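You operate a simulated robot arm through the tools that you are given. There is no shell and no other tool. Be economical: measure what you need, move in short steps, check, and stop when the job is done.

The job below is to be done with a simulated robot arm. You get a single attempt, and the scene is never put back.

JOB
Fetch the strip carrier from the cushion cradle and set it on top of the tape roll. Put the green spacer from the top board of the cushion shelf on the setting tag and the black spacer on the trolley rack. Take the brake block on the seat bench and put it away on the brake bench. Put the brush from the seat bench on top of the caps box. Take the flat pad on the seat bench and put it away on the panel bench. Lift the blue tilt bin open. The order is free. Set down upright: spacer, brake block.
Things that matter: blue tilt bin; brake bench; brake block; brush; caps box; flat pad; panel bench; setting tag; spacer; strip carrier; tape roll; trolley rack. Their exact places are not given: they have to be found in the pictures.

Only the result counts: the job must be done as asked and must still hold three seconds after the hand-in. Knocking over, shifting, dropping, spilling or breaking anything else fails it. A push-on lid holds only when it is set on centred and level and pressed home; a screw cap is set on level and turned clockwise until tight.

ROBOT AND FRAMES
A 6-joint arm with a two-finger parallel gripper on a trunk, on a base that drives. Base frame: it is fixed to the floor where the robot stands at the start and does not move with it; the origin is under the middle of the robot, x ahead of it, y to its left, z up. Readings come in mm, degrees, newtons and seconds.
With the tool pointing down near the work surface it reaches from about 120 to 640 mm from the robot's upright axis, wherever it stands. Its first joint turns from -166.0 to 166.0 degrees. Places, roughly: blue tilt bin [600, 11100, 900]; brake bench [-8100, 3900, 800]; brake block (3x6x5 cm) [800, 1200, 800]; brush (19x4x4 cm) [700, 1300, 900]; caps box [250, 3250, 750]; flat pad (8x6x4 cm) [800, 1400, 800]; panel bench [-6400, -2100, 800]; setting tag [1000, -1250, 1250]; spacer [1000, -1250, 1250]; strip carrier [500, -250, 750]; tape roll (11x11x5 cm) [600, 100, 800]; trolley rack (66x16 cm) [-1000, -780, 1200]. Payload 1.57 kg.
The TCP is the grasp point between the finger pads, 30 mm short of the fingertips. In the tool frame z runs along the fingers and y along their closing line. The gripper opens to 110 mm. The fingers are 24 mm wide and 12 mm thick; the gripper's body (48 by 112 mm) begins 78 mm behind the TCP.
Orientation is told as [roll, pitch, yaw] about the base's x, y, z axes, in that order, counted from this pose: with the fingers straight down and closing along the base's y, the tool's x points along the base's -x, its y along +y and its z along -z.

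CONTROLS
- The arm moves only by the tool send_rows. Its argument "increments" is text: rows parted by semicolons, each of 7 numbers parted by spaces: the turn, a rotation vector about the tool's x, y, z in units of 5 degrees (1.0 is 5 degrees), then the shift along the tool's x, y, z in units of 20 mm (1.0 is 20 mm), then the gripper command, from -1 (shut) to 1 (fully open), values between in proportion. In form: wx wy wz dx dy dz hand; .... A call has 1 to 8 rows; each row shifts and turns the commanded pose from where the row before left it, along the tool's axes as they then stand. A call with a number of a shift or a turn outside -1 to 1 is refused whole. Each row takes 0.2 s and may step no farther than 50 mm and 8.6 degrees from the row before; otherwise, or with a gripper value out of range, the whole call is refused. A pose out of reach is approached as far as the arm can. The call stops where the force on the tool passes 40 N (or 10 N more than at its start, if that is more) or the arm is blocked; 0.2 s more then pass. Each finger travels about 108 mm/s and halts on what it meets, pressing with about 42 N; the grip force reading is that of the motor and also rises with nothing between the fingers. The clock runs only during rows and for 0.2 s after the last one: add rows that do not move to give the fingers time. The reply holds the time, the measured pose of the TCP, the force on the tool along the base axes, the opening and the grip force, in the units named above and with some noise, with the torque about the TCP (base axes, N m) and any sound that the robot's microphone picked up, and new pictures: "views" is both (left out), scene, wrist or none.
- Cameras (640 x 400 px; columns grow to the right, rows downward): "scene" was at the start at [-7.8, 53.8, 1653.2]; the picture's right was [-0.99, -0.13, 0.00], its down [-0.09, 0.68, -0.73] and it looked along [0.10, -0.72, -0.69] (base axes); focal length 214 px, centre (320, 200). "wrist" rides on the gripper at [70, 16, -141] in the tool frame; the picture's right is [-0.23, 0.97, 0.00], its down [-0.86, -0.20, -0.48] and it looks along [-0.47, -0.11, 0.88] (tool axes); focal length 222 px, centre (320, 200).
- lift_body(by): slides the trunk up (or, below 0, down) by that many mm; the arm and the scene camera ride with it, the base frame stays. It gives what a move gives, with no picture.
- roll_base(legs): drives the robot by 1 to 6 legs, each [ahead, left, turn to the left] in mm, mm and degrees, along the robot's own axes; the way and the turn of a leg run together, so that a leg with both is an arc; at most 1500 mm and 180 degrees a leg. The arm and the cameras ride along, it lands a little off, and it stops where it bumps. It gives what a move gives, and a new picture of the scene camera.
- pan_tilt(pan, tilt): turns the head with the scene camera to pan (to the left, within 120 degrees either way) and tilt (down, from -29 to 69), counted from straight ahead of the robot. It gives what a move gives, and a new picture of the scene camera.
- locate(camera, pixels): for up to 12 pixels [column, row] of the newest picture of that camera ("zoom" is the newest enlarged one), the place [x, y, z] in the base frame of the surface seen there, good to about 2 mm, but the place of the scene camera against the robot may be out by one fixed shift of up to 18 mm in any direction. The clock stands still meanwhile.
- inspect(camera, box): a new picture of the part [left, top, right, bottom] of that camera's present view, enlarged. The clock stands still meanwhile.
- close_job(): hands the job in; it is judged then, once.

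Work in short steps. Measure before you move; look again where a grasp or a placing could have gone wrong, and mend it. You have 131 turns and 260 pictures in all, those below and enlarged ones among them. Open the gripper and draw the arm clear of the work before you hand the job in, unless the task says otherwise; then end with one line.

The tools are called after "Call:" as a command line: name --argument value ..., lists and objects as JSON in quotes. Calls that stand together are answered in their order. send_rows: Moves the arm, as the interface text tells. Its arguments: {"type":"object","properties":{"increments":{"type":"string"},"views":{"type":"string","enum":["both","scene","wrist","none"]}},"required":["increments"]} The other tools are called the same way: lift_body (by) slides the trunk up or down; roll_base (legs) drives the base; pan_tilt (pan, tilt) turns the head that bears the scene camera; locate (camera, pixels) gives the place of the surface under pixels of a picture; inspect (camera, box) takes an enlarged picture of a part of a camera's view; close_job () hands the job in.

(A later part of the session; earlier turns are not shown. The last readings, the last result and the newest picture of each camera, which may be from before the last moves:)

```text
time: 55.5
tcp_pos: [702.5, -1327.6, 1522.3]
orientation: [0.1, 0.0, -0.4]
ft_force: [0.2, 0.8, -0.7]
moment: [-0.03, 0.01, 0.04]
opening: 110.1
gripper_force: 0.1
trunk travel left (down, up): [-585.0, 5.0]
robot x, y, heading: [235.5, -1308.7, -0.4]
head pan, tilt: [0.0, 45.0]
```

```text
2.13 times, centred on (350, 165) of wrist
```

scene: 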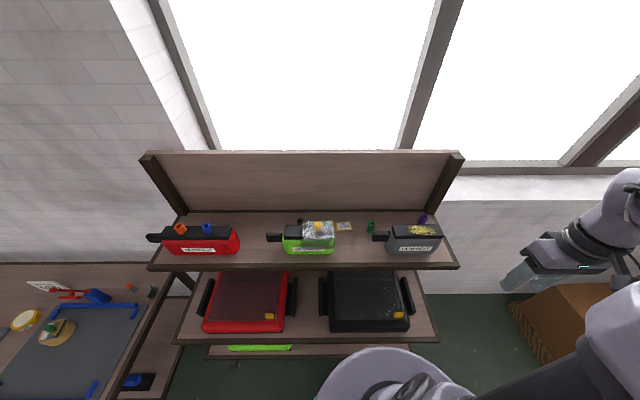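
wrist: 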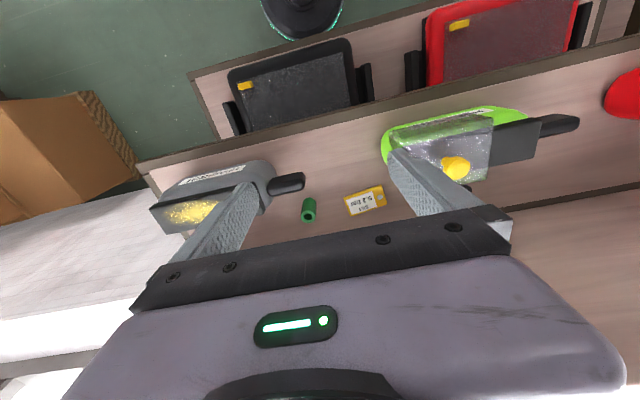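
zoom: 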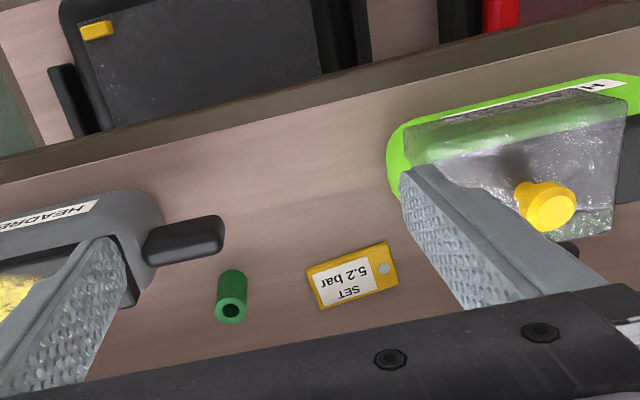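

Call:
locate --camera "zoom" --pixels '[[222, 298], [240, 303], [216, 308], [231, 322], [309, 271], [388, 242], [398, 283], [323, 308], [150, 265], [222, 245], [398, 160], [232, 275]]'

Call:
inspect --camera "wrist" --box '[290, 170, 400, 240]'

Call:
locate --camera "wrist" --pixels '[[304, 209], [313, 213], [305, 218], [310, 220], [273, 186], [303, 183], [304, 176], [270, 183], [265, 175], [272, 168], [389, 165], [362, 202]]'

```text
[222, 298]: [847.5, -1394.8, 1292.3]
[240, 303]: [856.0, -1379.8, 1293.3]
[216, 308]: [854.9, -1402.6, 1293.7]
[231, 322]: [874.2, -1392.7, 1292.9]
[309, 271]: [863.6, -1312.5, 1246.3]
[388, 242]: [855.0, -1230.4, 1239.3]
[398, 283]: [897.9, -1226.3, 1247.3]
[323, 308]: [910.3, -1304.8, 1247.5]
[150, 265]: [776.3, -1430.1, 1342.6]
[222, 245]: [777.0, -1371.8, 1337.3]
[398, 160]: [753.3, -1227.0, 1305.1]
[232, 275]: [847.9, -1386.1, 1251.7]
```

```text
5.71 times, centred on (345, 205) of wrist
```

zoom: 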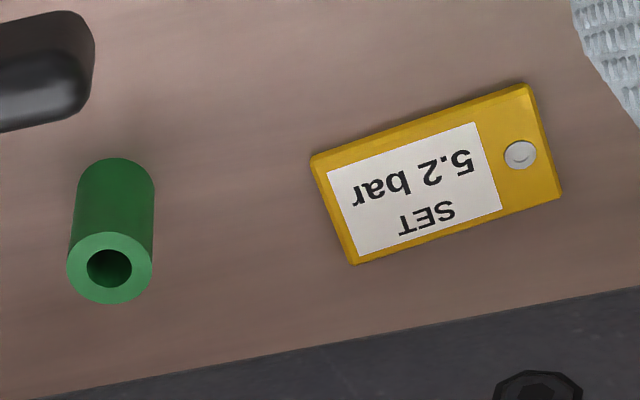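

```text
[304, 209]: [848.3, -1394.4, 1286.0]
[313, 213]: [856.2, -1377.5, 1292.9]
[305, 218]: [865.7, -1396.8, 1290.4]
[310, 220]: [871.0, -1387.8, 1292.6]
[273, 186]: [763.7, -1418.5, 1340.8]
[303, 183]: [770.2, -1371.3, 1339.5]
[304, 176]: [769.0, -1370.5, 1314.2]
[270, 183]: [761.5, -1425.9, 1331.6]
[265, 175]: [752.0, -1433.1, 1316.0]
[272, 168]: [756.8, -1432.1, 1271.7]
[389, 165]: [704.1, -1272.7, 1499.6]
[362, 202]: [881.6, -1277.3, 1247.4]
```

Call:
locate --camera "zoom" --pixels '[[69, 265], [151, 262], [110, 236], [110, 302], [312, 158], [527, 86], [560, 197], [355, 264], [60, 60], [520, 155], [115, 165], [200, 300]]'

```text
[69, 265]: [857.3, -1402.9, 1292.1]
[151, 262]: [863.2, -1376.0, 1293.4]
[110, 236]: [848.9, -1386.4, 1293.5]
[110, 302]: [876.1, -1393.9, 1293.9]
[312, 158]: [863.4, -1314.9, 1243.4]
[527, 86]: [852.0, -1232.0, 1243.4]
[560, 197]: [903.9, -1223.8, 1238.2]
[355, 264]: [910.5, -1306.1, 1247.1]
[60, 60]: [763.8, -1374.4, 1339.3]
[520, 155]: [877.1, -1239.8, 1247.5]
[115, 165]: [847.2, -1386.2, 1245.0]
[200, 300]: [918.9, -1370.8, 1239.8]
```

Green spacer centre (861.5,-1390), top 1293; tag centre (881.5,-1269), top 1247. I check the grey and green boxes' extents for clearance.

Call:
locate --camera "wrist" --pixels '[[192, 212], [262, 204], [256, 166], [263, 195], [160, 207], [455, 168], [470, 175], [485, 165], [460, 186], [466, 187], [440, 215], [250, 225]]'

Call:
locate --camera "scene" --pixels '[[437, 228], [395, 226], [420, 226], [299, 221], [302, 221], [300, 224], [333, 222], [303, 222], [424, 217], [340, 211]]'

```text
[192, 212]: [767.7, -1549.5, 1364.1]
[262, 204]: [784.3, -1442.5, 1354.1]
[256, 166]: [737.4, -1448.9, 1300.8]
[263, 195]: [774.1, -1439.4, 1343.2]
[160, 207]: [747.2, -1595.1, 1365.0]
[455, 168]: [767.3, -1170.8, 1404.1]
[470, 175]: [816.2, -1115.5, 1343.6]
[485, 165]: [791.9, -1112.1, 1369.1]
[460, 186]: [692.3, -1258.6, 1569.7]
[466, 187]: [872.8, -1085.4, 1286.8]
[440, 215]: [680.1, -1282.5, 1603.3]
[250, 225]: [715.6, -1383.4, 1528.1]
```

```text
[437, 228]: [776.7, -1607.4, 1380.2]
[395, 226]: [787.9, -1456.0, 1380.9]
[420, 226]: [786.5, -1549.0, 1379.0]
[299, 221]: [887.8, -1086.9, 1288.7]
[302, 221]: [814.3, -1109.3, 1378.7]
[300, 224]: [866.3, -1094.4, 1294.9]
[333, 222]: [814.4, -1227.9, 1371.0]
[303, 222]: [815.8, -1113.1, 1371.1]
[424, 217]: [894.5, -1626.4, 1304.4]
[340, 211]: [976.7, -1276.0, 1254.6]
```

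I check the base's front extent (ring at wrist (300,35)) to see if I can drive closer.

Call:
locate --camera "wrist" --pixels '[[295, 38], [340, 15], [300, 15], [262, 5], [190, 78]]'

Call:
pan_tilt --pan 0 --tilt 69

```text
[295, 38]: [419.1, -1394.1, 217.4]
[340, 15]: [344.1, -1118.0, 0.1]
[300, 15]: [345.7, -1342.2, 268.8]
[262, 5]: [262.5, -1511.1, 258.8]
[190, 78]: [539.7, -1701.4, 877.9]
```

```text
time: 56.3
tcp_pos: [702.5, -1328.6, 1523.2]
orientation: [0.1, 0.0, -0.3]
ft_force: [1.2, 0.3, -0.6]
moment: [0.0, 0.01, -0.02]
opening: 109.8
gripper_force: 0.0
trunk travel left (down, up): [-585.0, 5.0]
robot x, y, heading: [234.1, -1309.6, -0.2]
head pan, tilt: [0.0, 68.8]
```

scene: 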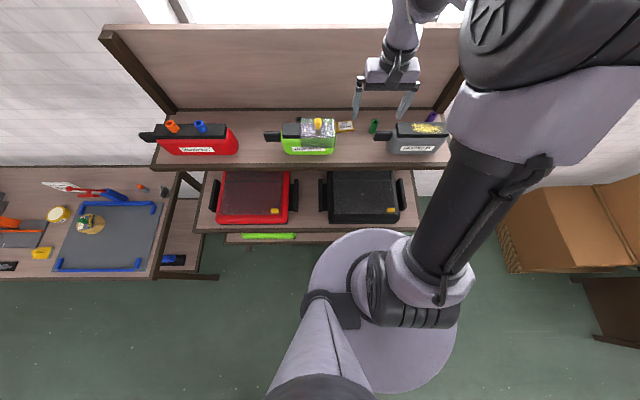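

Base radius ≈205 mm, so 50 mm further ahead is safe. Then I go above the green spacer.

Call:
roll_base --legs '[[50, 0, 0]]'

Call:
send_rows --increments "0 0 0 -0.5 -0.3 0.5 0.2;0 0 0 -1 -0.5 1 0.2;0 0 0 -1 -0.5 1 0.2;0 0 0 -1 -0.5 1 0.2;0 0 0 -1 -0.5 1 0.2;0 0 0 -0.6 -0.4 1 0.2;0 0 0 0 0 1 0.2;0 0 0 0 0 0.5 0.2" --views "wrist"

```text
time: 57.3
tcp_pos: [750.3, -1327.4, 1522.8]
orientation: [0.0, -0.1, -0.4]
ft_force: [0.8, -0.3, 0.6]
moment: [0.0, 0.01, -0.02]
opening: 110.0
gripper_force: 0.1
trunk travel left (down, up): [-585.0, 5.0]
robot x, y, heading: [282.8, -1313.5, -0.3]
head pan, tilt: [0.0, 68.8]
```

scene: 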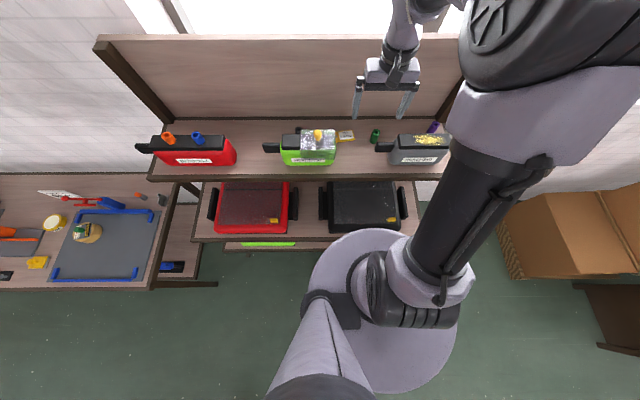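

```text
time: 59.1
tcp_pos: [853.5, -1382.2, 1383.1]
orientation: [0.0, 0.0, -0.2]
ft_force: [-0.9, 0.1, -0.3]
moment: [-0.02, -0.03, -0.04]
opening: 65.6
gripper_force: 0.1
trunk travel left (down, up): [-585.0, 5.0]
robot x, y, heading: [281.9, -1310.4, -0.3]
head pan, tilt: [0.0, 68.8]
```

wrist: 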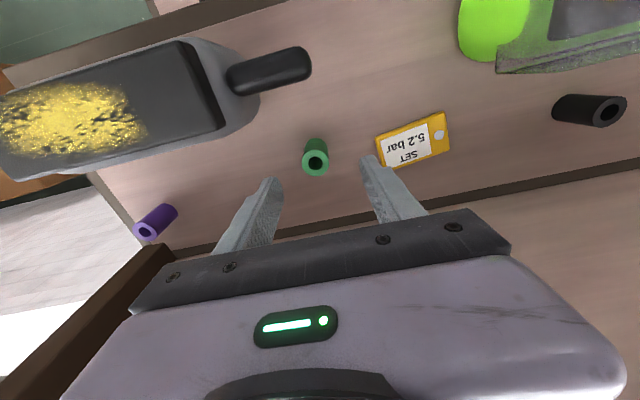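

Now a good view; re-locate the green, the tag and the black spacer (590,110).

Call:
locate --camera "wrist" --pixels '[[303, 162], [329, 160], [314, 150], [316, 175], [606, 97], [606, 124], [592, 111], [625, 110], [376, 142], [441, 113], [448, 151], [388, 177]]'

```text
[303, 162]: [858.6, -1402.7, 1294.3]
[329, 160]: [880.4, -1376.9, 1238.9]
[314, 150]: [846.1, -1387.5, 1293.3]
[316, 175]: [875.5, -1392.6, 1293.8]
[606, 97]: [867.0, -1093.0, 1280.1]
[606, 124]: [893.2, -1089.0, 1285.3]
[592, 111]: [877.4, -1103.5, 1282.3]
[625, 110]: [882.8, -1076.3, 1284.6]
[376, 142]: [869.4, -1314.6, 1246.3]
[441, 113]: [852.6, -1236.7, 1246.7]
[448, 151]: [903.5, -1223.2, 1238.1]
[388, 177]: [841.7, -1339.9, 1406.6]
```

Green centre (861,-1390). Descend to z 1278 and grip.

Call:
send_rows --increments "0 0 0 -0.375 -0.39 1 0.2;0 0 0 0 0 1 0.2;0 0 0 0 0 1 0.2;0 0 0 0 0 1 0.2;0 0 0 0 0 1 0.2;0 0 0 0 0 0.25 -1;0 0 0 0 0 0 -1;0 0 0 0 0 0 -1" --views "wrist"

```text
time: 60.9
tcp_pos: [860.7, -1391.3, 1279.5]
orientation: [0.0, -0.2, -0.3]
ft_force: [2.9, 0.5, 10.6]
moment: [-0.02, -0.1, 0.0]
opening: 28.9
gripper_force: 38.3
trunk travel left (down, up): [-585.0, 5.0]
robot x, y, heading: [286.8, -1308.6, -0.2]
head pan, tilt: [0.0, 68.8]
```

wrist: 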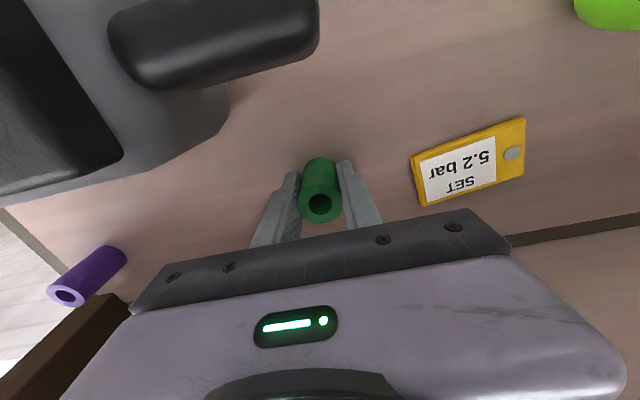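

Gripped; small vertical force. Lift 50 mm and carry over the tag centre (882,-1269).

Call:
send_rows --increments "0 0 0 0 0 -1 -1;0 0 0 0 0 -1 -1;0 0 0 0 0 -0.5 -1;0 0 0 -0.5 1 0 -1;0 0 0 -0.55 1 0 -1;0 0 0 0 1 0 -1;0 0 0 0 1 0 -1;0 0 0 0 1 0 -1" --views "none"

Call:
send_rows --increments "0 0 0 0 1 0 -1;0 0 0 0 0.1 0.5 -1;0 0 0 0 0 0.5 -1" --views "both"

Call:
locate --camera "wrist" --pixels '[[320, 204], [320, 160], [305, 205], [336, 202]]'

```text
time: 62.7
tcp_pos: [881.5, -1289.3, 1329.0]
orientation: [0.0, 0.0, -0.3]
ft_force: [0.8, 0.2, -0.6]
moment: [0.01, -0.03, 0.0]
opening: 28.9
gripper_force: 38.6
trunk travel left (down, up): [-585.0, 5.0]
robot x, y, heading: [283.2, -1305.4, -0.4]
head pan, tilt: [0.0, 68.8]
```

```text
time: 63.5
tcp_pos: [882.4, -1268.9, 1308.0]
orientation: [0.0, 0.0, -0.4]
ft_force: [0.0, -0.1, -0.2]
moment: [-0.01, -0.01, 0.01]
opening: 29.1
gripper_force: 39.1
trunk travel left (down, up): [-585.0, 5.0]
robot x, y, heading: [287.6, -1311.8, -0.4]
head pan, tilt: [0.0, 68.8]
```

scene: 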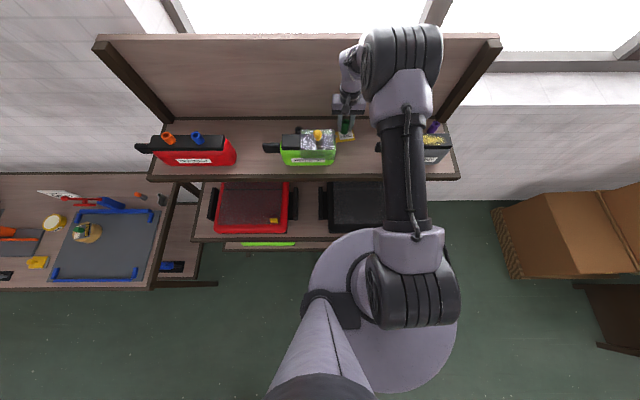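
wrist: 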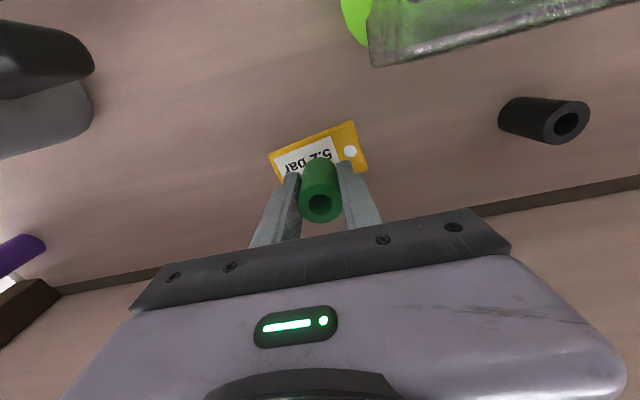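

```text
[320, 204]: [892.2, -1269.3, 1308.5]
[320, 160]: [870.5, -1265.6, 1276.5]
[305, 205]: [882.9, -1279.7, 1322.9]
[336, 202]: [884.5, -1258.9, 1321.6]
```

Aligned. Lower to just above contact, then feel for it.

Call:
send_rows --increments "0 0 0 0 0 0.5 -1;0 0 0 0 0 0.4 -1" --views "none"

Call:
send_rows --increments "0 0 0 0 0 0.07 -1;0 0 0 0 0 0 -1" --views "none"

```text
time: 64.1
tcp_pos: [881.1, -1268.0, 1289.6]
orientation: [0.0, 0.0, -0.4]
ft_force: [-0.2, -0.7, -0.3]
moment: [0.0, 0.0, -0.02]
opening: 28.9
gripper_force: 38.8
trunk travel left (down, up): [-585.0, 5.0]
robot x, y, heading: [279.8, -1312.5, -0.3]
head pan, tilt: [0.0, 68.8]
```

```text
time: 64.7
tcp_pos: [881.0, -1269.2, 1288.7]
orientation: [0.0, 0.1, -0.3]
ft_force: [0.7, 0.0, -0.4]
moment: [0.0, 0.03, 0.02]
opening: 28.9
gripper_force: 38.4
trunk travel left (down, up): [-585.0, 5.0]
robot x, y, heading: [285.1, -1307.2, -0.4]
head pan, tilt: [0.0, 68.8]
```

Call:
send_rows --increments "0 0 0 0 0 0.07 -1;0 0 0 0 0 0 -1" --views "none"

Call:
send_rows --increments "0 0 0 0 0 0.07 -1;0 0 0 0 0 0 -1" --views "none"

```text
time: 65.3
tcp_pos: [882.4, -1268.8, 1287.0]
orientation: [-0.1, 0.0, -0.3]
ft_force: [-0.5, -1.3, -0.9]
moment: [0.0, 0.04, 0.06]
opening: 29.1
gripper_force: 38.5
trunk travel left (down, up): [-585.0, 5.0]
robot x, y, heading: [284.5, -1310.9, -0.3]
head pan, tilt: [0.0, 68.8]
```

```text
time: 65.9
tcp_pos: [881.2, -1269.0, 1286.2]
orientation: [0.0, -0.1, -0.3]
ft_force: [0.7, 0.3, 7.0]
moment: [-0.01, -0.04, 0.02]
opening: 28.8
gripper_force: 38.6
trunk travel left (down, up): [-585.0, 5.0]
robot x, y, heading: [279.5, -1311.5, -0.4]
head pan, tilt: [0.0, 68.8]
```

Contact (7 N). Release and rise.

Call:
send_rows --increments "0 0 0 0 0 0 -0.3;0 0 0 0 0 0 0;0 0 0 0 0 -0.5 0;0 0 0 0 0 -1 0;0 0 0 0 0 -1 0;0 0 0 0 0 -1 0;0 0 0 0 0 -1 0;0 0 0 0 0 -1 0" --views "wrist"

Call:
inspect --camera "wrist" --box '[250, 60, 570, 220]'

```text
time: 67.7
tcp_pos: [880.6, -1267.9, 1396.7]
orientation: [0.0, -0.1, -0.3]
ft_force: [-0.4, -0.5, 0.4]
moment: [0.04, 0.02, -0.02]
opening: 55.0
gripper_force: 0.1
trunk travel left (down, up): [-585.0, 5.0]
robot x, y, heading: [279.3, -1310.2, -0.1]
head pan, tilt: [0.0, 68.8]
```

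wrist: 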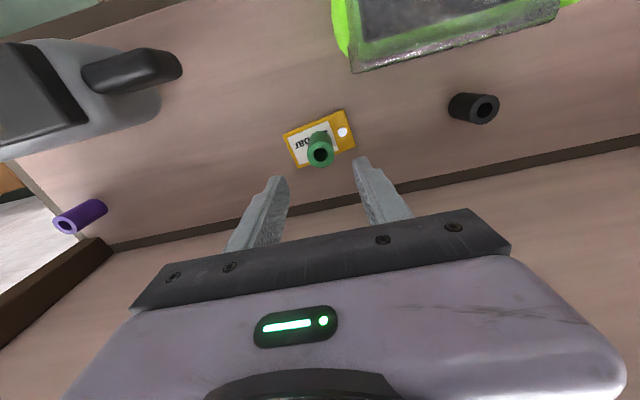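

```text
2.00 times, centred on (410, 140) of wrist
```

zoom: 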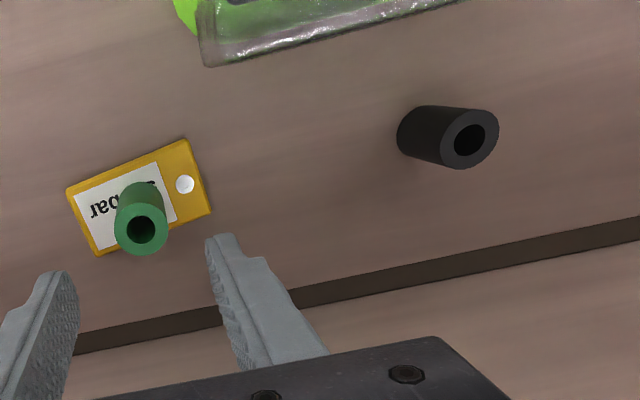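

Green is upright on the tag. Raise a bit, drive left 160 mm, and locate the black spacer.

Call:
send_rows --increments "0 0 0 0 0 -1 0.2;0 0 0 0 0 -1 0.2" --views "none"

Call:
roll_base --legs '[[0, 160, 0]]'

Call:
send_rows --increments "0 0 0 0 0.4 0.5 0.2;0 0 0 0 0.4 0.5 0.2" --views "wrist"

Call:
inspect --camera "wrist" --box '[250, 60, 410, 200]'

```text
time: 68.3
tcp_pos: [880.7, -1268.5, 1435.1]
orientation: [0.0, 0.0, -0.3]
ft_force: [0.1, 0.3, -0.3]
moment: [-0.02, 0.0, 0.02]
opening: 66.0
gripper_force: 0.0
trunk travel left (down, up): [-585.0, 5.0]
robot x, y, heading: [279.5, -1309.7, -0.3]
head pan, tilt: [0.0, 68.8]
```

```text
time: 69.7
tcp_pos: [881.2, -1110.8, 1437.0]
orientation: [0.0, 0.0, -0.2]
ft_force: [-0.1, 0.6, 0.0]
moment: [-0.02, 0.03, 0.02]
opening: 66.1
gripper_force: 0.0
trunk travel left (down, up): [-585.0, 5.0]
robot x, y, heading: [280.0, -1154.1, -0.3]
head pan, tilt: [0.0, 68.8]
```

scene: 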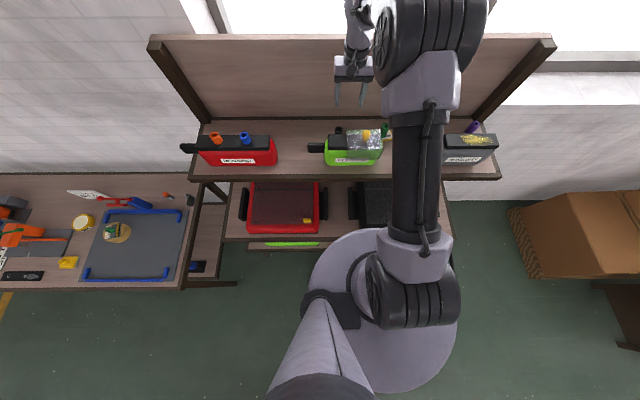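

```text
time: 70.3
tcp_pos: [883.0, -1093.5, 1416.0]
orientation: [-0.1, 0.0, -0.3]
ft_force: [0.6, 0.4, -0.7]
moment: [-0.03, -0.01, -0.01]
opening: 65.8
gripper_force: 0.1
trunk travel left (down, up): [-585.0, 5.0]
robot x, y, heading: [286.7, -1152.7, -0.1]
head pan, tilt: [0.0, 68.8]
```

wrist: 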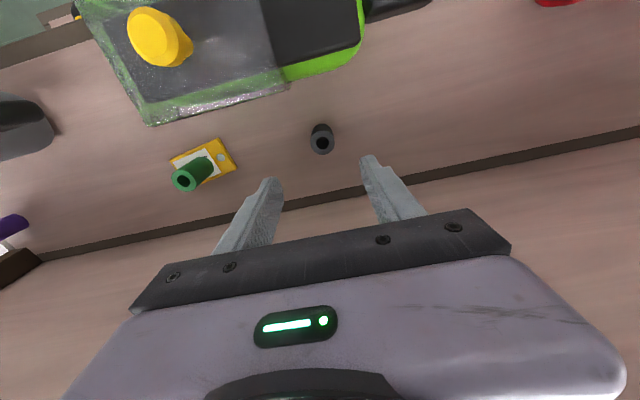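

```text
2.86 times, centred on (330, 130) of wrist
```

zoom: 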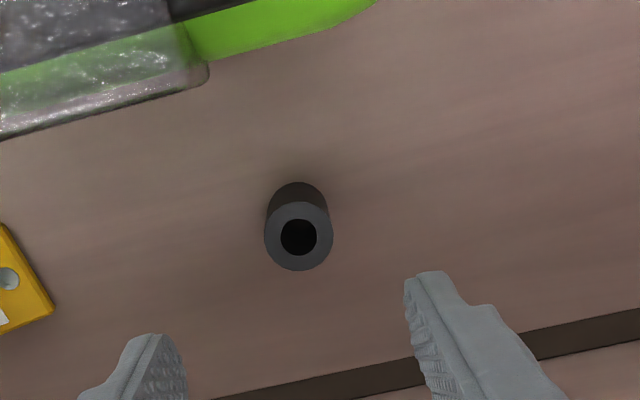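

Call:
locate --camera "zoom" --pixels '[[267, 236], [330, 236], [298, 204], [298, 268], [300, 300]]'

```text
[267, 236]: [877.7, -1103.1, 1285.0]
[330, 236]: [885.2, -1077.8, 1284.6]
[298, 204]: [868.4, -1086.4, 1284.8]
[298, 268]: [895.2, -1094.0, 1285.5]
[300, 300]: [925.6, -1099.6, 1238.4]
```

Black centre (881.5,-1090), top 1285. Descend to 1275 and grip.

Call:
send_rows --increments "0 0 0 0.07 0.17 1 0.2;0 0 0 0 0 1 0.2;0 0 0 0 0 1 0.2;0 0 0 0 0 1 0.2;0 0 0 0 0 1 0.2;0 0 0 0 0 1 0.2;0 0 0 0 0 1 0.2" --views "none"

Call:
send_rows --increments "0 0 0 0 0 0 -1;0 0 0 0 0 0 -1;0 0 0 0 0 0 -1" --views "wrist"

```text
time: 71.9
tcp_pos: [881.7, -1090.5, 1275.6]
orientation: [0.1, 0.0, -0.3]
ft_force: [0.8, -0.1, -0.1]
moment: [0.01, 0.02, 0.0]
opening: 66.0
gripper_force: 0.0
trunk travel left (down, up): [-585.0, 5.0]
robot x, y, heading: [289.2, -1151.7, 0.0]
head pan, tilt: [0.0, 68.8]
```

```text
time: 72.7
tcp_pos: [880.9, -1092.8, 1276.4]
orientation: [0.1, 0.1, -0.3]
ft_force: [-1.5, 0.2, 0.8]
moment: [-0.01, 0.03, 0.02]
opening: 28.9
gripper_force: 39.0
trunk travel left (down, up): [-585.0, 5.0]
robot x, y, heading: [286.7, -1152.8, -0.5]
head pan, tilt: [0.0, 68.8]
```

wrist: 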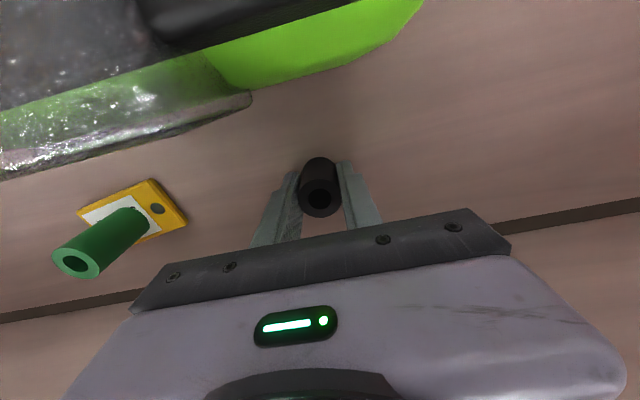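

Held. Lift high, back away 500 mm, then turn left to face the trolley.

Call:
send_rows --increments "0 0 0 0 0 -1 -1;0 0 0 0 0 -1 -1;0 0 0 0 0 -1 -1;0 0 0 0 0 -1 -1;0 0 0 0 0 -1 -1;0 0 0 0 0 -1 -1;0 0 0 0 0 -1 -1;0 0 0 0 0 -1 -1" --views "none"

Call:
roll_base --legs '[[-480, 0, 0]]'

Call:
send_rows --increments "0 0 0 1 0 0 -1;0 0 0 1 0 0 -1;0 0 0 1 0 0 -1;0 0 0 1 0 0 -1;0 0 0 1 0 0 -1;0 0 0 1 0 0 -1;0 0 0 1 0 0 -1;0 0 0 1 0 0 -1" --views "none"

Call:
pan_tilt --pan 110 --tilt 40

```text
time: 74.5
tcp_pos: [881.8, -1091.5, 1437.5]
orientation: [0.0, 0.0, -0.3]
ft_force: [0.1, 0.4, 0.5]
moment: [-0.03, 0.0, -0.01]
opening: 29.1
gripper_force: 39.0
trunk travel left (down, up): [-585.0, 5.0]
robot x, y, heading: [286.6, -1149.5, -0.5]
head pan, tilt: [0.0, 68.8]
```

```text
time: 77.3
tcp_pos: [403.1, -1089.3, 1435.5]
orientation: [0.1, -0.1, -0.5]
ft_force: [0.4, -0.4, -0.3]
moment: [0.01, 0.02, -0.02]
opening: 28.6
gripper_force: 38.9
trunk travel left (down, up): [-585.0, 5.0]
robot x, y, heading: [-191.9, -1150.2, -0.3]
head pan, tilt: [0.0, 68.8]
```

scene: 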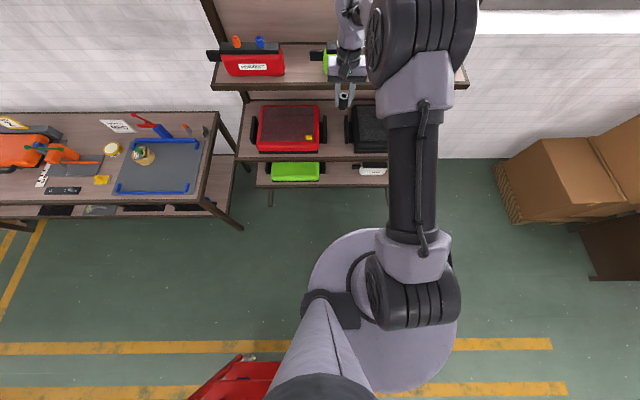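

```text
time: 79.1
tcp_pos: [241.4, -1088.4, 1437.0]
orientation: [0.0, 0.0, -0.5]
ft_force: [-0.2, -0.1, -0.7]
moment: [-0.01, -0.02, 0.01]
opening: 28.8
gripper_force: 38.5
trunk travel left (down, up): [-585.0, 5.0]
robot x, y, heading: [-191.3, -1147.2, -0.5]
head pan, tilt: [0.0, 68.8]
```

```text
time: 81.0
tcp_pos: [244.2, -1088.4, 1436.9]
orientation: [-0.1, 0.0, -0.4]
ft_force: [0.6, 0.2, -1.2]
moment: [-0.03, -0.01, -0.01]
opening: 29.0
gripper_force: 39.2
trunk travel left (down, up): [-585.0, 5.0]
robot x, y, heading: [-195.5, -1150.8, -0.2]
head pan, tilt: [110.0, 40.0]
```

scene: 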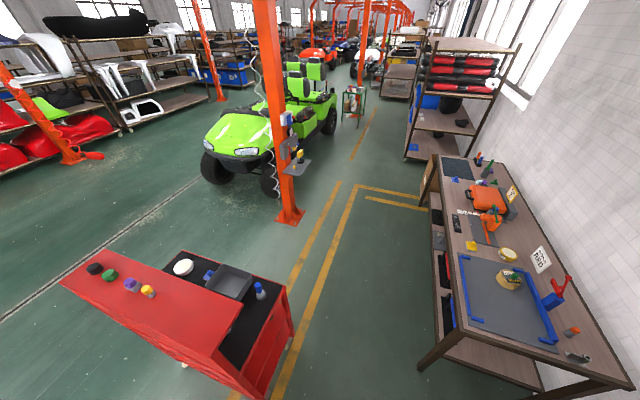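

The trolley rack is the red top at lower left with four caps on it. I locate its corners and items.

Call:
inspect --camera "scene" --box '[50, 240, 300, 400]'

Call:
locate --camera "scene" --pixels '[[65, 281], [118, 251], [240, 300], [210, 360], [94, 268], [109, 275], [132, 285], [148, 291], [180, 310], [200, 330], [290, 345], [298, 225]]'

```text
2.50 times, centred on (175, 320) of scene
```

zoom: 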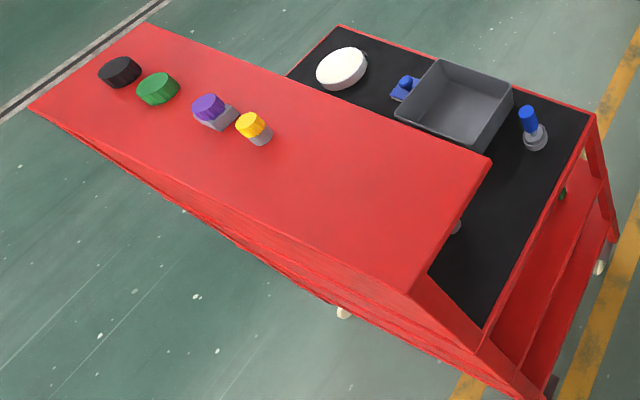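

```text
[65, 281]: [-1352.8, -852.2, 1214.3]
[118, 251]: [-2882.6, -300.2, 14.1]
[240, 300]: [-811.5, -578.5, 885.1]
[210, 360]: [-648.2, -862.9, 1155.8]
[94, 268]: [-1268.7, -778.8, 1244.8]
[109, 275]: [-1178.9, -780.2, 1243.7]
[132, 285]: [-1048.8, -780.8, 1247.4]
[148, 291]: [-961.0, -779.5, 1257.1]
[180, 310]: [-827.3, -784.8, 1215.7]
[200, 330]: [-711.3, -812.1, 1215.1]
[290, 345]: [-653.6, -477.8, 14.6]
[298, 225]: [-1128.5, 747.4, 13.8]
```

Rack top z≈1200 (after the scene shift), free spot near (-790,-785). Drive to (-700,-1230) and face +y.

Call:
roll_base --legs '[[0, -80, 0], [-500, 0, 0], [0, 0, 90]]'

Call:
pan_tilt --pan 10 --tilt 55

Call:
send_rows --increments "0 0 0 0 0 0.5 -1;0 0 0 0 0 0.5 -1" --views "wrist"

```text
time: 88.5
tcp_pos: [-759.8, -788.8, 1436.9]
orientation: [0.0, 0.0, 90.1]
ft_force: [0.1, -0.4, -0.9]
moment: [-0.01, 0.0, 0.0]
opening: 28.8
gripper_force: 38.9
trunk travel left (down, up): [-585.0, 5.0]
robot x, y, heading: [-693.1, -1224.4, 90.0]
head pan, tilt: [110.0, 40.0]
```

scene: 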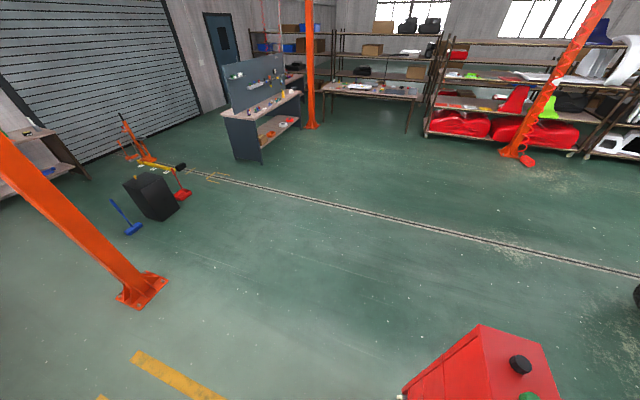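

```text
time: 90.2
tcp_pos: [-758.1, -788.7, 1437.5]
orientation: [0.0, -0.1, 90.1]
ft_force: [-0.2, 0.6, -0.3]
moment: [0.0, 0.0, -0.02]
opening: 28.9
gripper_force: 38.4
trunk travel left (down, up): [-585.0, 5.0]
robot x, y, heading: [-695.8, -1224.8, 90.2]
head pan, tilt: [10.0, 55.0]
```

scene: 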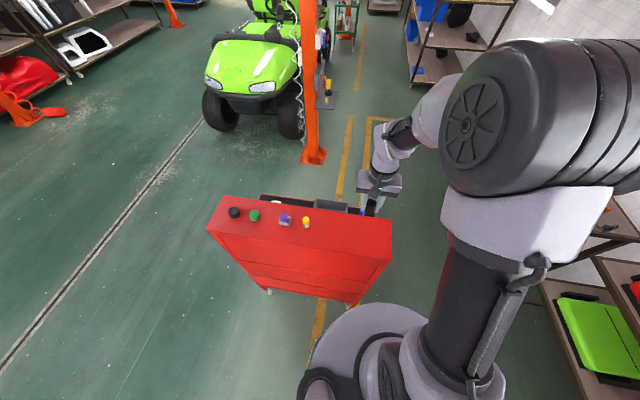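

```text
time: 90.8
tcp_pos: [-758.1, -788.6, 1416.0]
orientation: [0.0, 0.1, 90.2]
ft_force: [-0.6, 0.1, -1.0]
moment: [0.02, 0.0, 0.01]
opening: 29.0
gripper_force: 39.2
trunk travel left (down, up): [-585.0, 5.0]
robot x, y, heading: [-696.1, -1225.3, 90.1]
head pan, tilt: [10.0, 55.0]
```

wrist: 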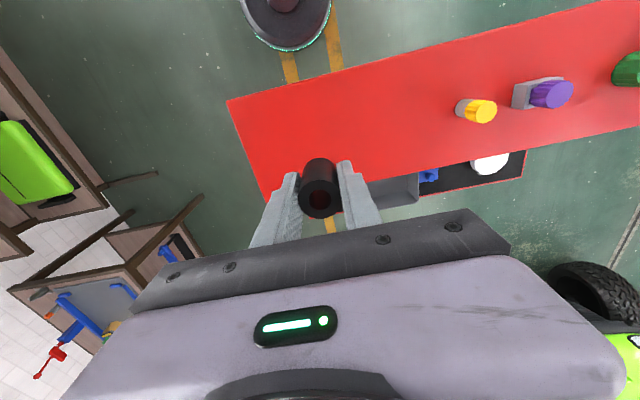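

Measure the rack edges near the target with the wrist camera.

Call:
locate --camera "wrist" --pixels '[[230, 102], [300, 140], [330, 80], [264, 192], [380, 180], [480, 112], [350, 130]]'

```text
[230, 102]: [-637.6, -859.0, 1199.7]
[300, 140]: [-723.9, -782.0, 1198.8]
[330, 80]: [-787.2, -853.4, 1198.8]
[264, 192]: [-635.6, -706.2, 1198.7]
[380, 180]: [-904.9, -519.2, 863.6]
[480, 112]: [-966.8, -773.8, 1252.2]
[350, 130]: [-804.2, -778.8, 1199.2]
```

Rack top z 1199, centre y -782. Descend onto it to about 1240.

Call:
send_rows --increments "0 0 0 -0.25 0 1 -1;0 0 0 0 0 1 -1;0 0 0 0 0 1 -1;0 0 0 0 0 1 -1;0 0 0 0 0 1 -1;0 0 0 0 0 1 -1;0 0 0 0 0 1 -1;0 0 0 0 0 1 -1" --views "none"

Call:
send_rows --increments "0 0 0 0 0 0.75 -1;0 0 0 0 0 0 -1" --views "wrist"

Call:
send_rows --increments "0 0 0 0 0 0.1 -1;0 0 0 0 0 0 -1" --views "none"

```text
time: 92.6
tcp_pos: [-758.2, -781.1, 1255.9]
orientation: [0.0, 0.0, 90.1]
ft_force: [-0.2, 0.6, -1.7]
moment: [0.02, 0.03, 0.05]
opening: 28.8
gripper_force: 39.1
trunk travel left (down, up): [-585.0, 5.0]
robot x, y, heading: [-695.9, -1226.8, 89.8]
head pan, tilt: [10.0, 55.0]
```

```text
time: 93.2
tcp_pos: [-758.0, -783.3, 1239.8]
orientation: [0.0, 0.0, 90.1]
ft_force: [-0.8, 0.1, -0.3]
moment: [0.0, 0.02, -0.02]
opening: 29.0
gripper_force: 38.6
trunk travel left (down, up): [-585.0, 5.0]
robot x, y, heading: [-693.3, -1225.5, 90.1]
head pan, tilt: [10.0, 55.0]
```

wrist: 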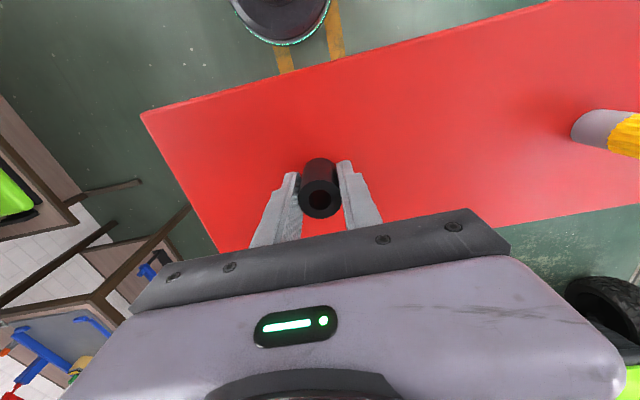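

```text
time: 93.8
tcp_pos: [-759.0, -783.6, 1239.9]
orientation: [-0.1, -0.1, 90.1]
ft_force: [-0.3, -0.3, -0.8]
moment: [-0.02, -0.01, 0.0]
opening: 29.0
gripper_force: 38.8
trunk travel left (down, up): [-585.0, 5.0]
robot x, y, heading: [-695.9, -1228.0, 90.0]
head pan, tilt: [10.0, 55.0]
```

Call:
send_rows --increments "0 0 0 0 0 0.08 -1;0 0 0 0 0 0 -1" --views "none"

Call:
send_rows --increments "0 0 0 0 0 0.08 -1;0 0 0 0 0 0 -1" --views "none"

```text
time: 94.4
tcp_pos: [-759.8, -782.3, 1237.9]
orientation: [0.0, 0.0, 90.1]
ft_force: [0.2, -0.6, -1.1]
moment: [0.0, 0.0, 0.01]
opening: 28.8
gripper_force: 38.7
trunk travel left (down, up): [-585.0, 5.0]
robot x, y, heading: [-695.6, -1226.3, 89.9]
head pan, tilt: [10.0, 55.0]
```

```text
time: 95.0
tcp_pos: [-757.7, -782.8, 1237.4]
orientation: [-0.1, 0.0, 90.1]
ft_force: [0.0, 0.3, -0.8]
moment: [-0.06, 0.01, -0.02]
opening: 29.0
gripper_force: 39.2
trunk travel left (down, up): [-585.0, 5.0]
robot x, y, heading: [-692.4, -1228.6, 90.0]
head pan, tilt: [10.0, 55.0]
```

Call:
send_rows --increments "0 0 0 0 0 0.06 -1;0 0 0 0 0 0 -1" --views "none"

Call:
send_rows --increments "0 0 0 0 0 0.05 -1;0 0 0 0 0 0 -1" --views "none"

```text
time: 95.6
tcp_pos: [-759.6, -783.5, 1235.4]
orientation: [-0.1, 0.0, 90.0]
ft_force: [-0.6, 1.4, 13.7]
moment: [0.07, 0.01, -0.02]
opening: 28.9
gripper_force: 39.1
trunk travel left (down, up): [-585.0, 5.0]
robot x, y, heading: [-695.9, -1226.9, 90.3]
head pan, tilt: [10.0, 55.0]
```

```text
time: 96.2
tcp_pos: [-758.7, -783.7, 1236.5]
orientation: [0.0, -0.2, 90.1]
ft_force: [-0.9, 6.0, 33.4]
moment: [0.17, 0.03, -0.01]
opening: 28.8
gripper_force: 38.7
trunk travel left (down, up): [-585.0, 5.0]
robot x, y, heading: [-697.4, -1228.2, 90.5]
head pan, tilt: [10.0, 55.0]
```

Contact. Relax, release and rise.

Call:
send_rows --increments "0 0 0 0 0 -0.06 -1;0 0 0 0 0 0 -0.3;0 0 0 0 0 0 0;0 0 0 0 0 -0.5 0;0 0 0 0 0 -1 0;0 0 0 0 0 -1 0;0 0 0 0 0 -1 0;0 0 0 0 0 -1 0" --views "none"

Call:
send_rows --increments "0 0 0 0 0 -1 0;0 0 0 0 0 -1 0;0 0 0 0 0 -1 0;0 0 0 0 0 -1 0" --views "wrist"

```text
time: 98.0
tcp_pos: [-758.6, -783.5, 1325.3]
orientation: [0.0, -0.1, 90.0]
ft_force: [-0.1, 0.0, 0.0]
moment: [0.0, 0.02, -0.02]
opening: 55.0
gripper_force: 0.1
trunk travel left (down, up): [-585.0, 5.0]
robot x, y, heading: [-698.5, -1224.3, 90.2]
head pan, tilt: [10.0, 55.0]
```

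```text
time: 99.0
tcp_pos: [-757.8, -784.8, 1403.9]
orientation: [-0.1, 0.1, 90.1]
ft_force: [1.0, 0.6, 0.6]
moment: [0.04, 0.0, -0.01]
opening: 54.9
gripper_force: 0.0
trunk travel left (down, up): [-585.0, 5.0]
robot x, y, heading: [-693.1, -1224.7, 90.0]
head pan, tilt: [10.0, 55.0]
```

wrist: 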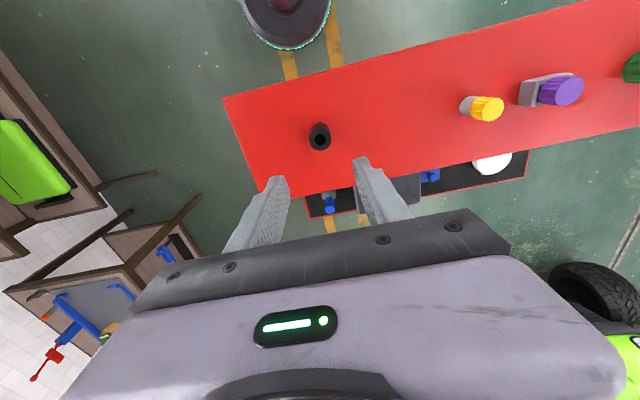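

Black spacer stands on the rack. Now drive to the seat bench's left end (0,1250) facing +x.

Call:
roll_base --legs '[[0, 0, -90], [690, 0, 0], [0, 1250, 0], [0, 1220, 0]]'

Call:
pan_tilt --pan 15 --tilt 55

```text
time: 118.3
tcp_pos: [410.3, 1303.9, 1404.5]
orientation: [0.0, 0.0, 0.8]
ft_force: [-0.1, 0.5, -0.4]
moment: [0.0, 0.02, 0.0]
opening: 55.0
gripper_force: 0.1
trunk travel left (down, up): [-585.0, 5.0]
robot x, y, heading: [-35.0, 1233.8, 0.8]
head pan, tilt: [10.0, 55.0]
```

scene: 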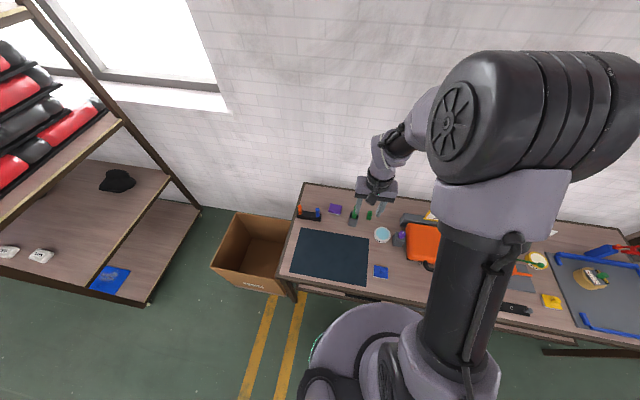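

```text
time: 118.9
tcp_pos: [409.5, 1304.5, 1404.6]
orientation: [0.0, 0.0, 0.8]
ft_force: [0.4, 0.3, -0.6]
moment: [-0.02, -0.01, 0.01]
opening: 55.1
gripper_force: 0.1
trunk travel left (down, up): [-585.0, 5.0]
robot x, y, heading: [-31.8, 1240.4, 0.8]
head pan, tilt: [15.0, 55.0]
```

scene: 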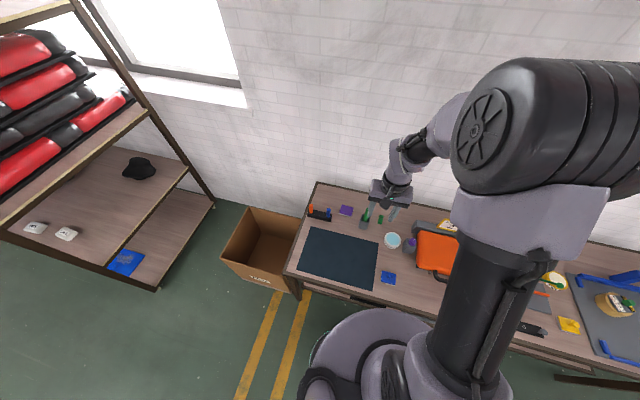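

I enlarge the bench end to identify brake block, brush and flat pad.

Call:
inspect --camera "scene" --box '[280, 180, 460, 300]'

Call:
locate --camera "zoom" --pixels '[[105, 120], [145, 110], [235, 105], [310, 120], [360, 125], [400, 210], [470, 190], [455, 240], [385, 345], [20, 320], [385, 225]]'

Call:
send_rows --increments "0 0 0 0 0 0 1" --views "wrist"

```text
3.33 times, centred on (370, 240) of scene
```

zoom: 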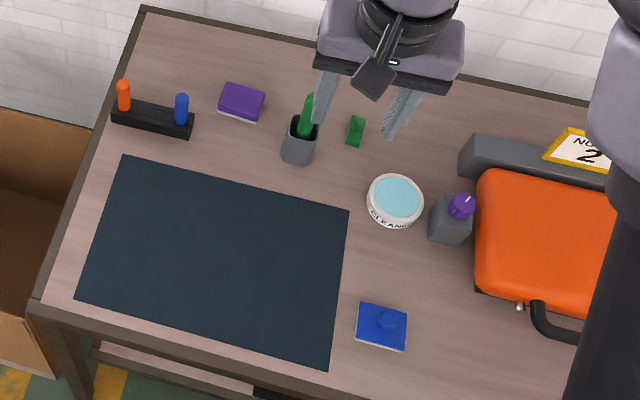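

```text
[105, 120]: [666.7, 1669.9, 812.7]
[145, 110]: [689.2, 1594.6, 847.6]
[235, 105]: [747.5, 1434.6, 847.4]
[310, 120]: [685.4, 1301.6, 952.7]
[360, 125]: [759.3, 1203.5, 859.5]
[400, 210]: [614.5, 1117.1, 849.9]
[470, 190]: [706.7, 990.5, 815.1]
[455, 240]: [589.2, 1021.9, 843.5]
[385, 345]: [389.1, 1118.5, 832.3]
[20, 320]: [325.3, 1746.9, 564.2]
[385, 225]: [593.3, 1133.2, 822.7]
```

```text
time: 119.3
tcp_pos: [411.3, 1303.3, 1404.5]
orientation: [0.0, 0.0, 0.8]
ft_force: [0.2, 0.5, 0.1]
moment: [-0.01, -0.02, 0.0]
opening: 110.0
gripper_force: 0.1
trunk travel left (down, up): [-585.0, 5.0]
robot x, y, heading: [-35.2, 1235.3, 0.8]
head pan, tilt: [15.0, 55.0]
```

wrist: 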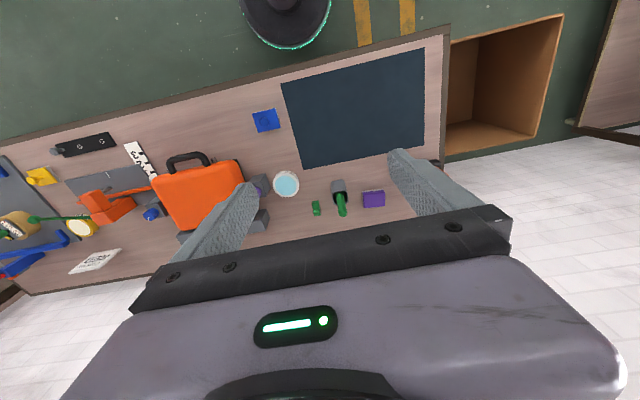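

Brush = green handle in cup (690,1300); brake block = green block (760,1205); flat pad = purple pad (747,1435). I check the bench's front edge and lower board.

Call:
locate --camera "scene" --pixels '[[330, 287], [380, 300], [325, 292], [345, 296], [300, 298], [270, 300], [70, 235], [125, 262], [35, 227], [140, 165]]'

Call:
inspect --camera "wrist" --box '[240, 150, 420, 250]'

```text
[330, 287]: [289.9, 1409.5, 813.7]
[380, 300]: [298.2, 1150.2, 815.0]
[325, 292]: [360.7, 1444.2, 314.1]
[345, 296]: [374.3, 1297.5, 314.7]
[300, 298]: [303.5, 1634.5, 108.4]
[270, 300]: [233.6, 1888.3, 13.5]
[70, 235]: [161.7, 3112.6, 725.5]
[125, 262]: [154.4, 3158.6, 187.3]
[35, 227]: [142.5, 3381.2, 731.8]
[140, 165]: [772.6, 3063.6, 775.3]
```

```text
3.56 times, centred on (330, 200) of wrist
```

zoom: 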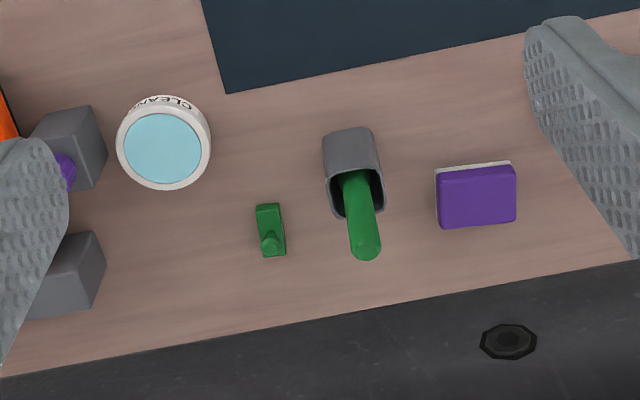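

Lower board front at x≈367; base radius 205, so robot x≈135 is safe. Drive ahead 165 and move the wrist to view the objects.

Call:
roll_base --legs '[[165, 0, -0.8]]'

Call:
lift_body --by -250

Call:
send_rows --increments "0 0 0 0 0 0 1" --views "wrist"

Call:
inspect --camera "wrist" --box '[200, 90, 440, 230]'

```text
time: 120.8
tcp_pos: [575.5, 1297.5, 1404.7]
orientation: [0.0, 0.0, -0.1]
ft_force: [0.3, -0.6, 0.1]
moment: [-0.01, 0.02, -0.01]
opening: 109.8
gripper_force: 0.1
trunk travel left (down, up): [-585.0, 5.0]
robot x, y, heading: [133.4, 1235.2, 0.1]
head pan, tilt: [15.0, 55.0]
```

scene: 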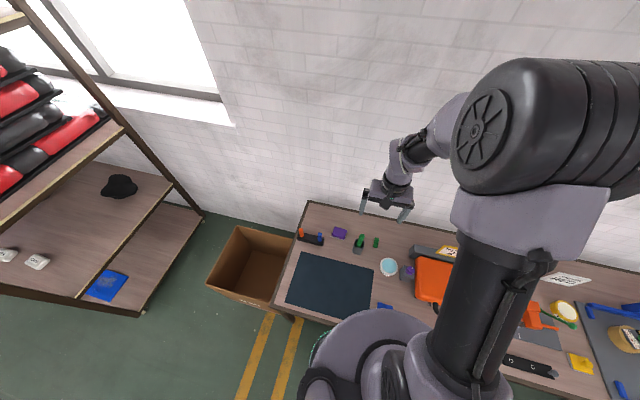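

```text
time: 123.3
tcp_pos: [575.4, 1298.2, 1155.9]
orientation: [0.0, 0.1, 0.0]
ft_force: [0.7, 0.0, -0.4]
moment: [0.02, -0.03, -0.02]
opening: 110.0
gripper_force: 0.0
trunk travel left (down, up): [-335.0, 255.0]
robot x, y, heading: [130.1, 1235.5, -0.0]
head pan, tilt: [15.0, 55.0]
```

```text
time: 123.7
tcp_pos: [575.2, 1298.1, 1154.8]
orientation: [-0.1, 0.0, 0.1]
ft_force: [-0.2, 0.3, 0.6]
moment: [-0.02, -0.01, 0.04]
opening: 109.5
gripper_force: 0.1
trunk travel left (down, up): [-335.0, 255.0]
robot x, y, heading: [133.6, 1234.4, 0.1]
head pan, tilt: [15.0, 55.0]
```

wrist: 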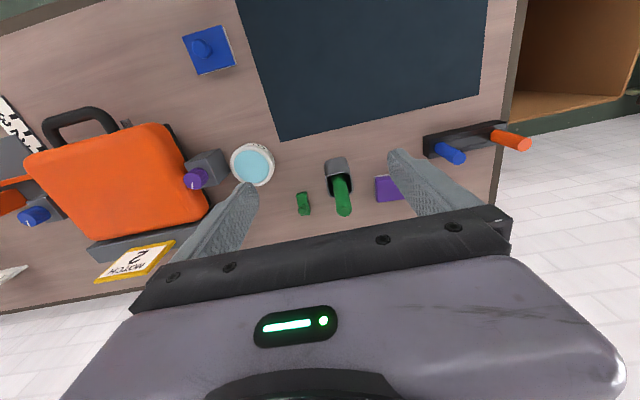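

```text
2.67 times, centred on (320, 160) of wrist
```

zoom: 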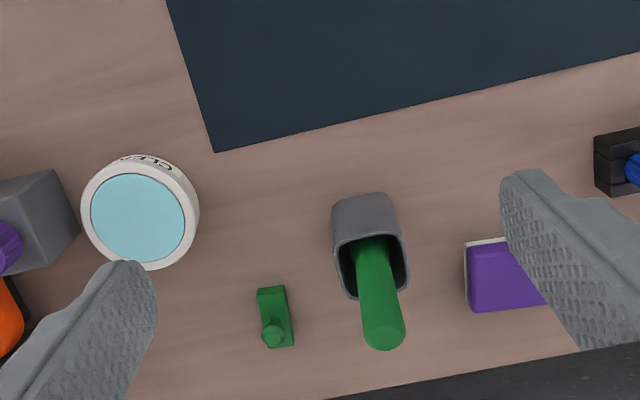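

Locate handle and cup, block, pad.

Call:
locate --camera "zoom" --pixels '[[384, 335], [362, 330], [405, 325], [380, 300], [370, 260], [340, 230], [398, 220], [405, 285], [345, 295], [270, 335], [270, 300], [285, 345]]'

Call:
locate --camera "zoom" --pixels '[[258, 292], [285, 288], [293, 346], [265, 347], [466, 243], [505, 238], [470, 310], [543, 302], [455, 330], [185, 200]]'

```text
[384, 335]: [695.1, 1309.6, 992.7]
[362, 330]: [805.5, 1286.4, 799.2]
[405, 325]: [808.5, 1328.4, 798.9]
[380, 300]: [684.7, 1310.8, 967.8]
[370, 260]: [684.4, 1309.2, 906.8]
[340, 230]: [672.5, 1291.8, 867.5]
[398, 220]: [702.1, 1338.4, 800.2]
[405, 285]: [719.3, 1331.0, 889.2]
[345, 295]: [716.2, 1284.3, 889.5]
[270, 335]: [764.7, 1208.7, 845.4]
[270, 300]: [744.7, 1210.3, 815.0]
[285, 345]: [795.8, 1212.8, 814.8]
```

```text
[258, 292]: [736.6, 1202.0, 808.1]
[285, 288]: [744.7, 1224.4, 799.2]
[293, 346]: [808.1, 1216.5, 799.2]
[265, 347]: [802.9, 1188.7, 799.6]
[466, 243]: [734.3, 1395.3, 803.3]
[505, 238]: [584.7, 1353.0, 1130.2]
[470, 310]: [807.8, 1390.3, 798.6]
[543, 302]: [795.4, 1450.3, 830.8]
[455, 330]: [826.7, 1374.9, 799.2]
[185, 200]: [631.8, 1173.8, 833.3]
```

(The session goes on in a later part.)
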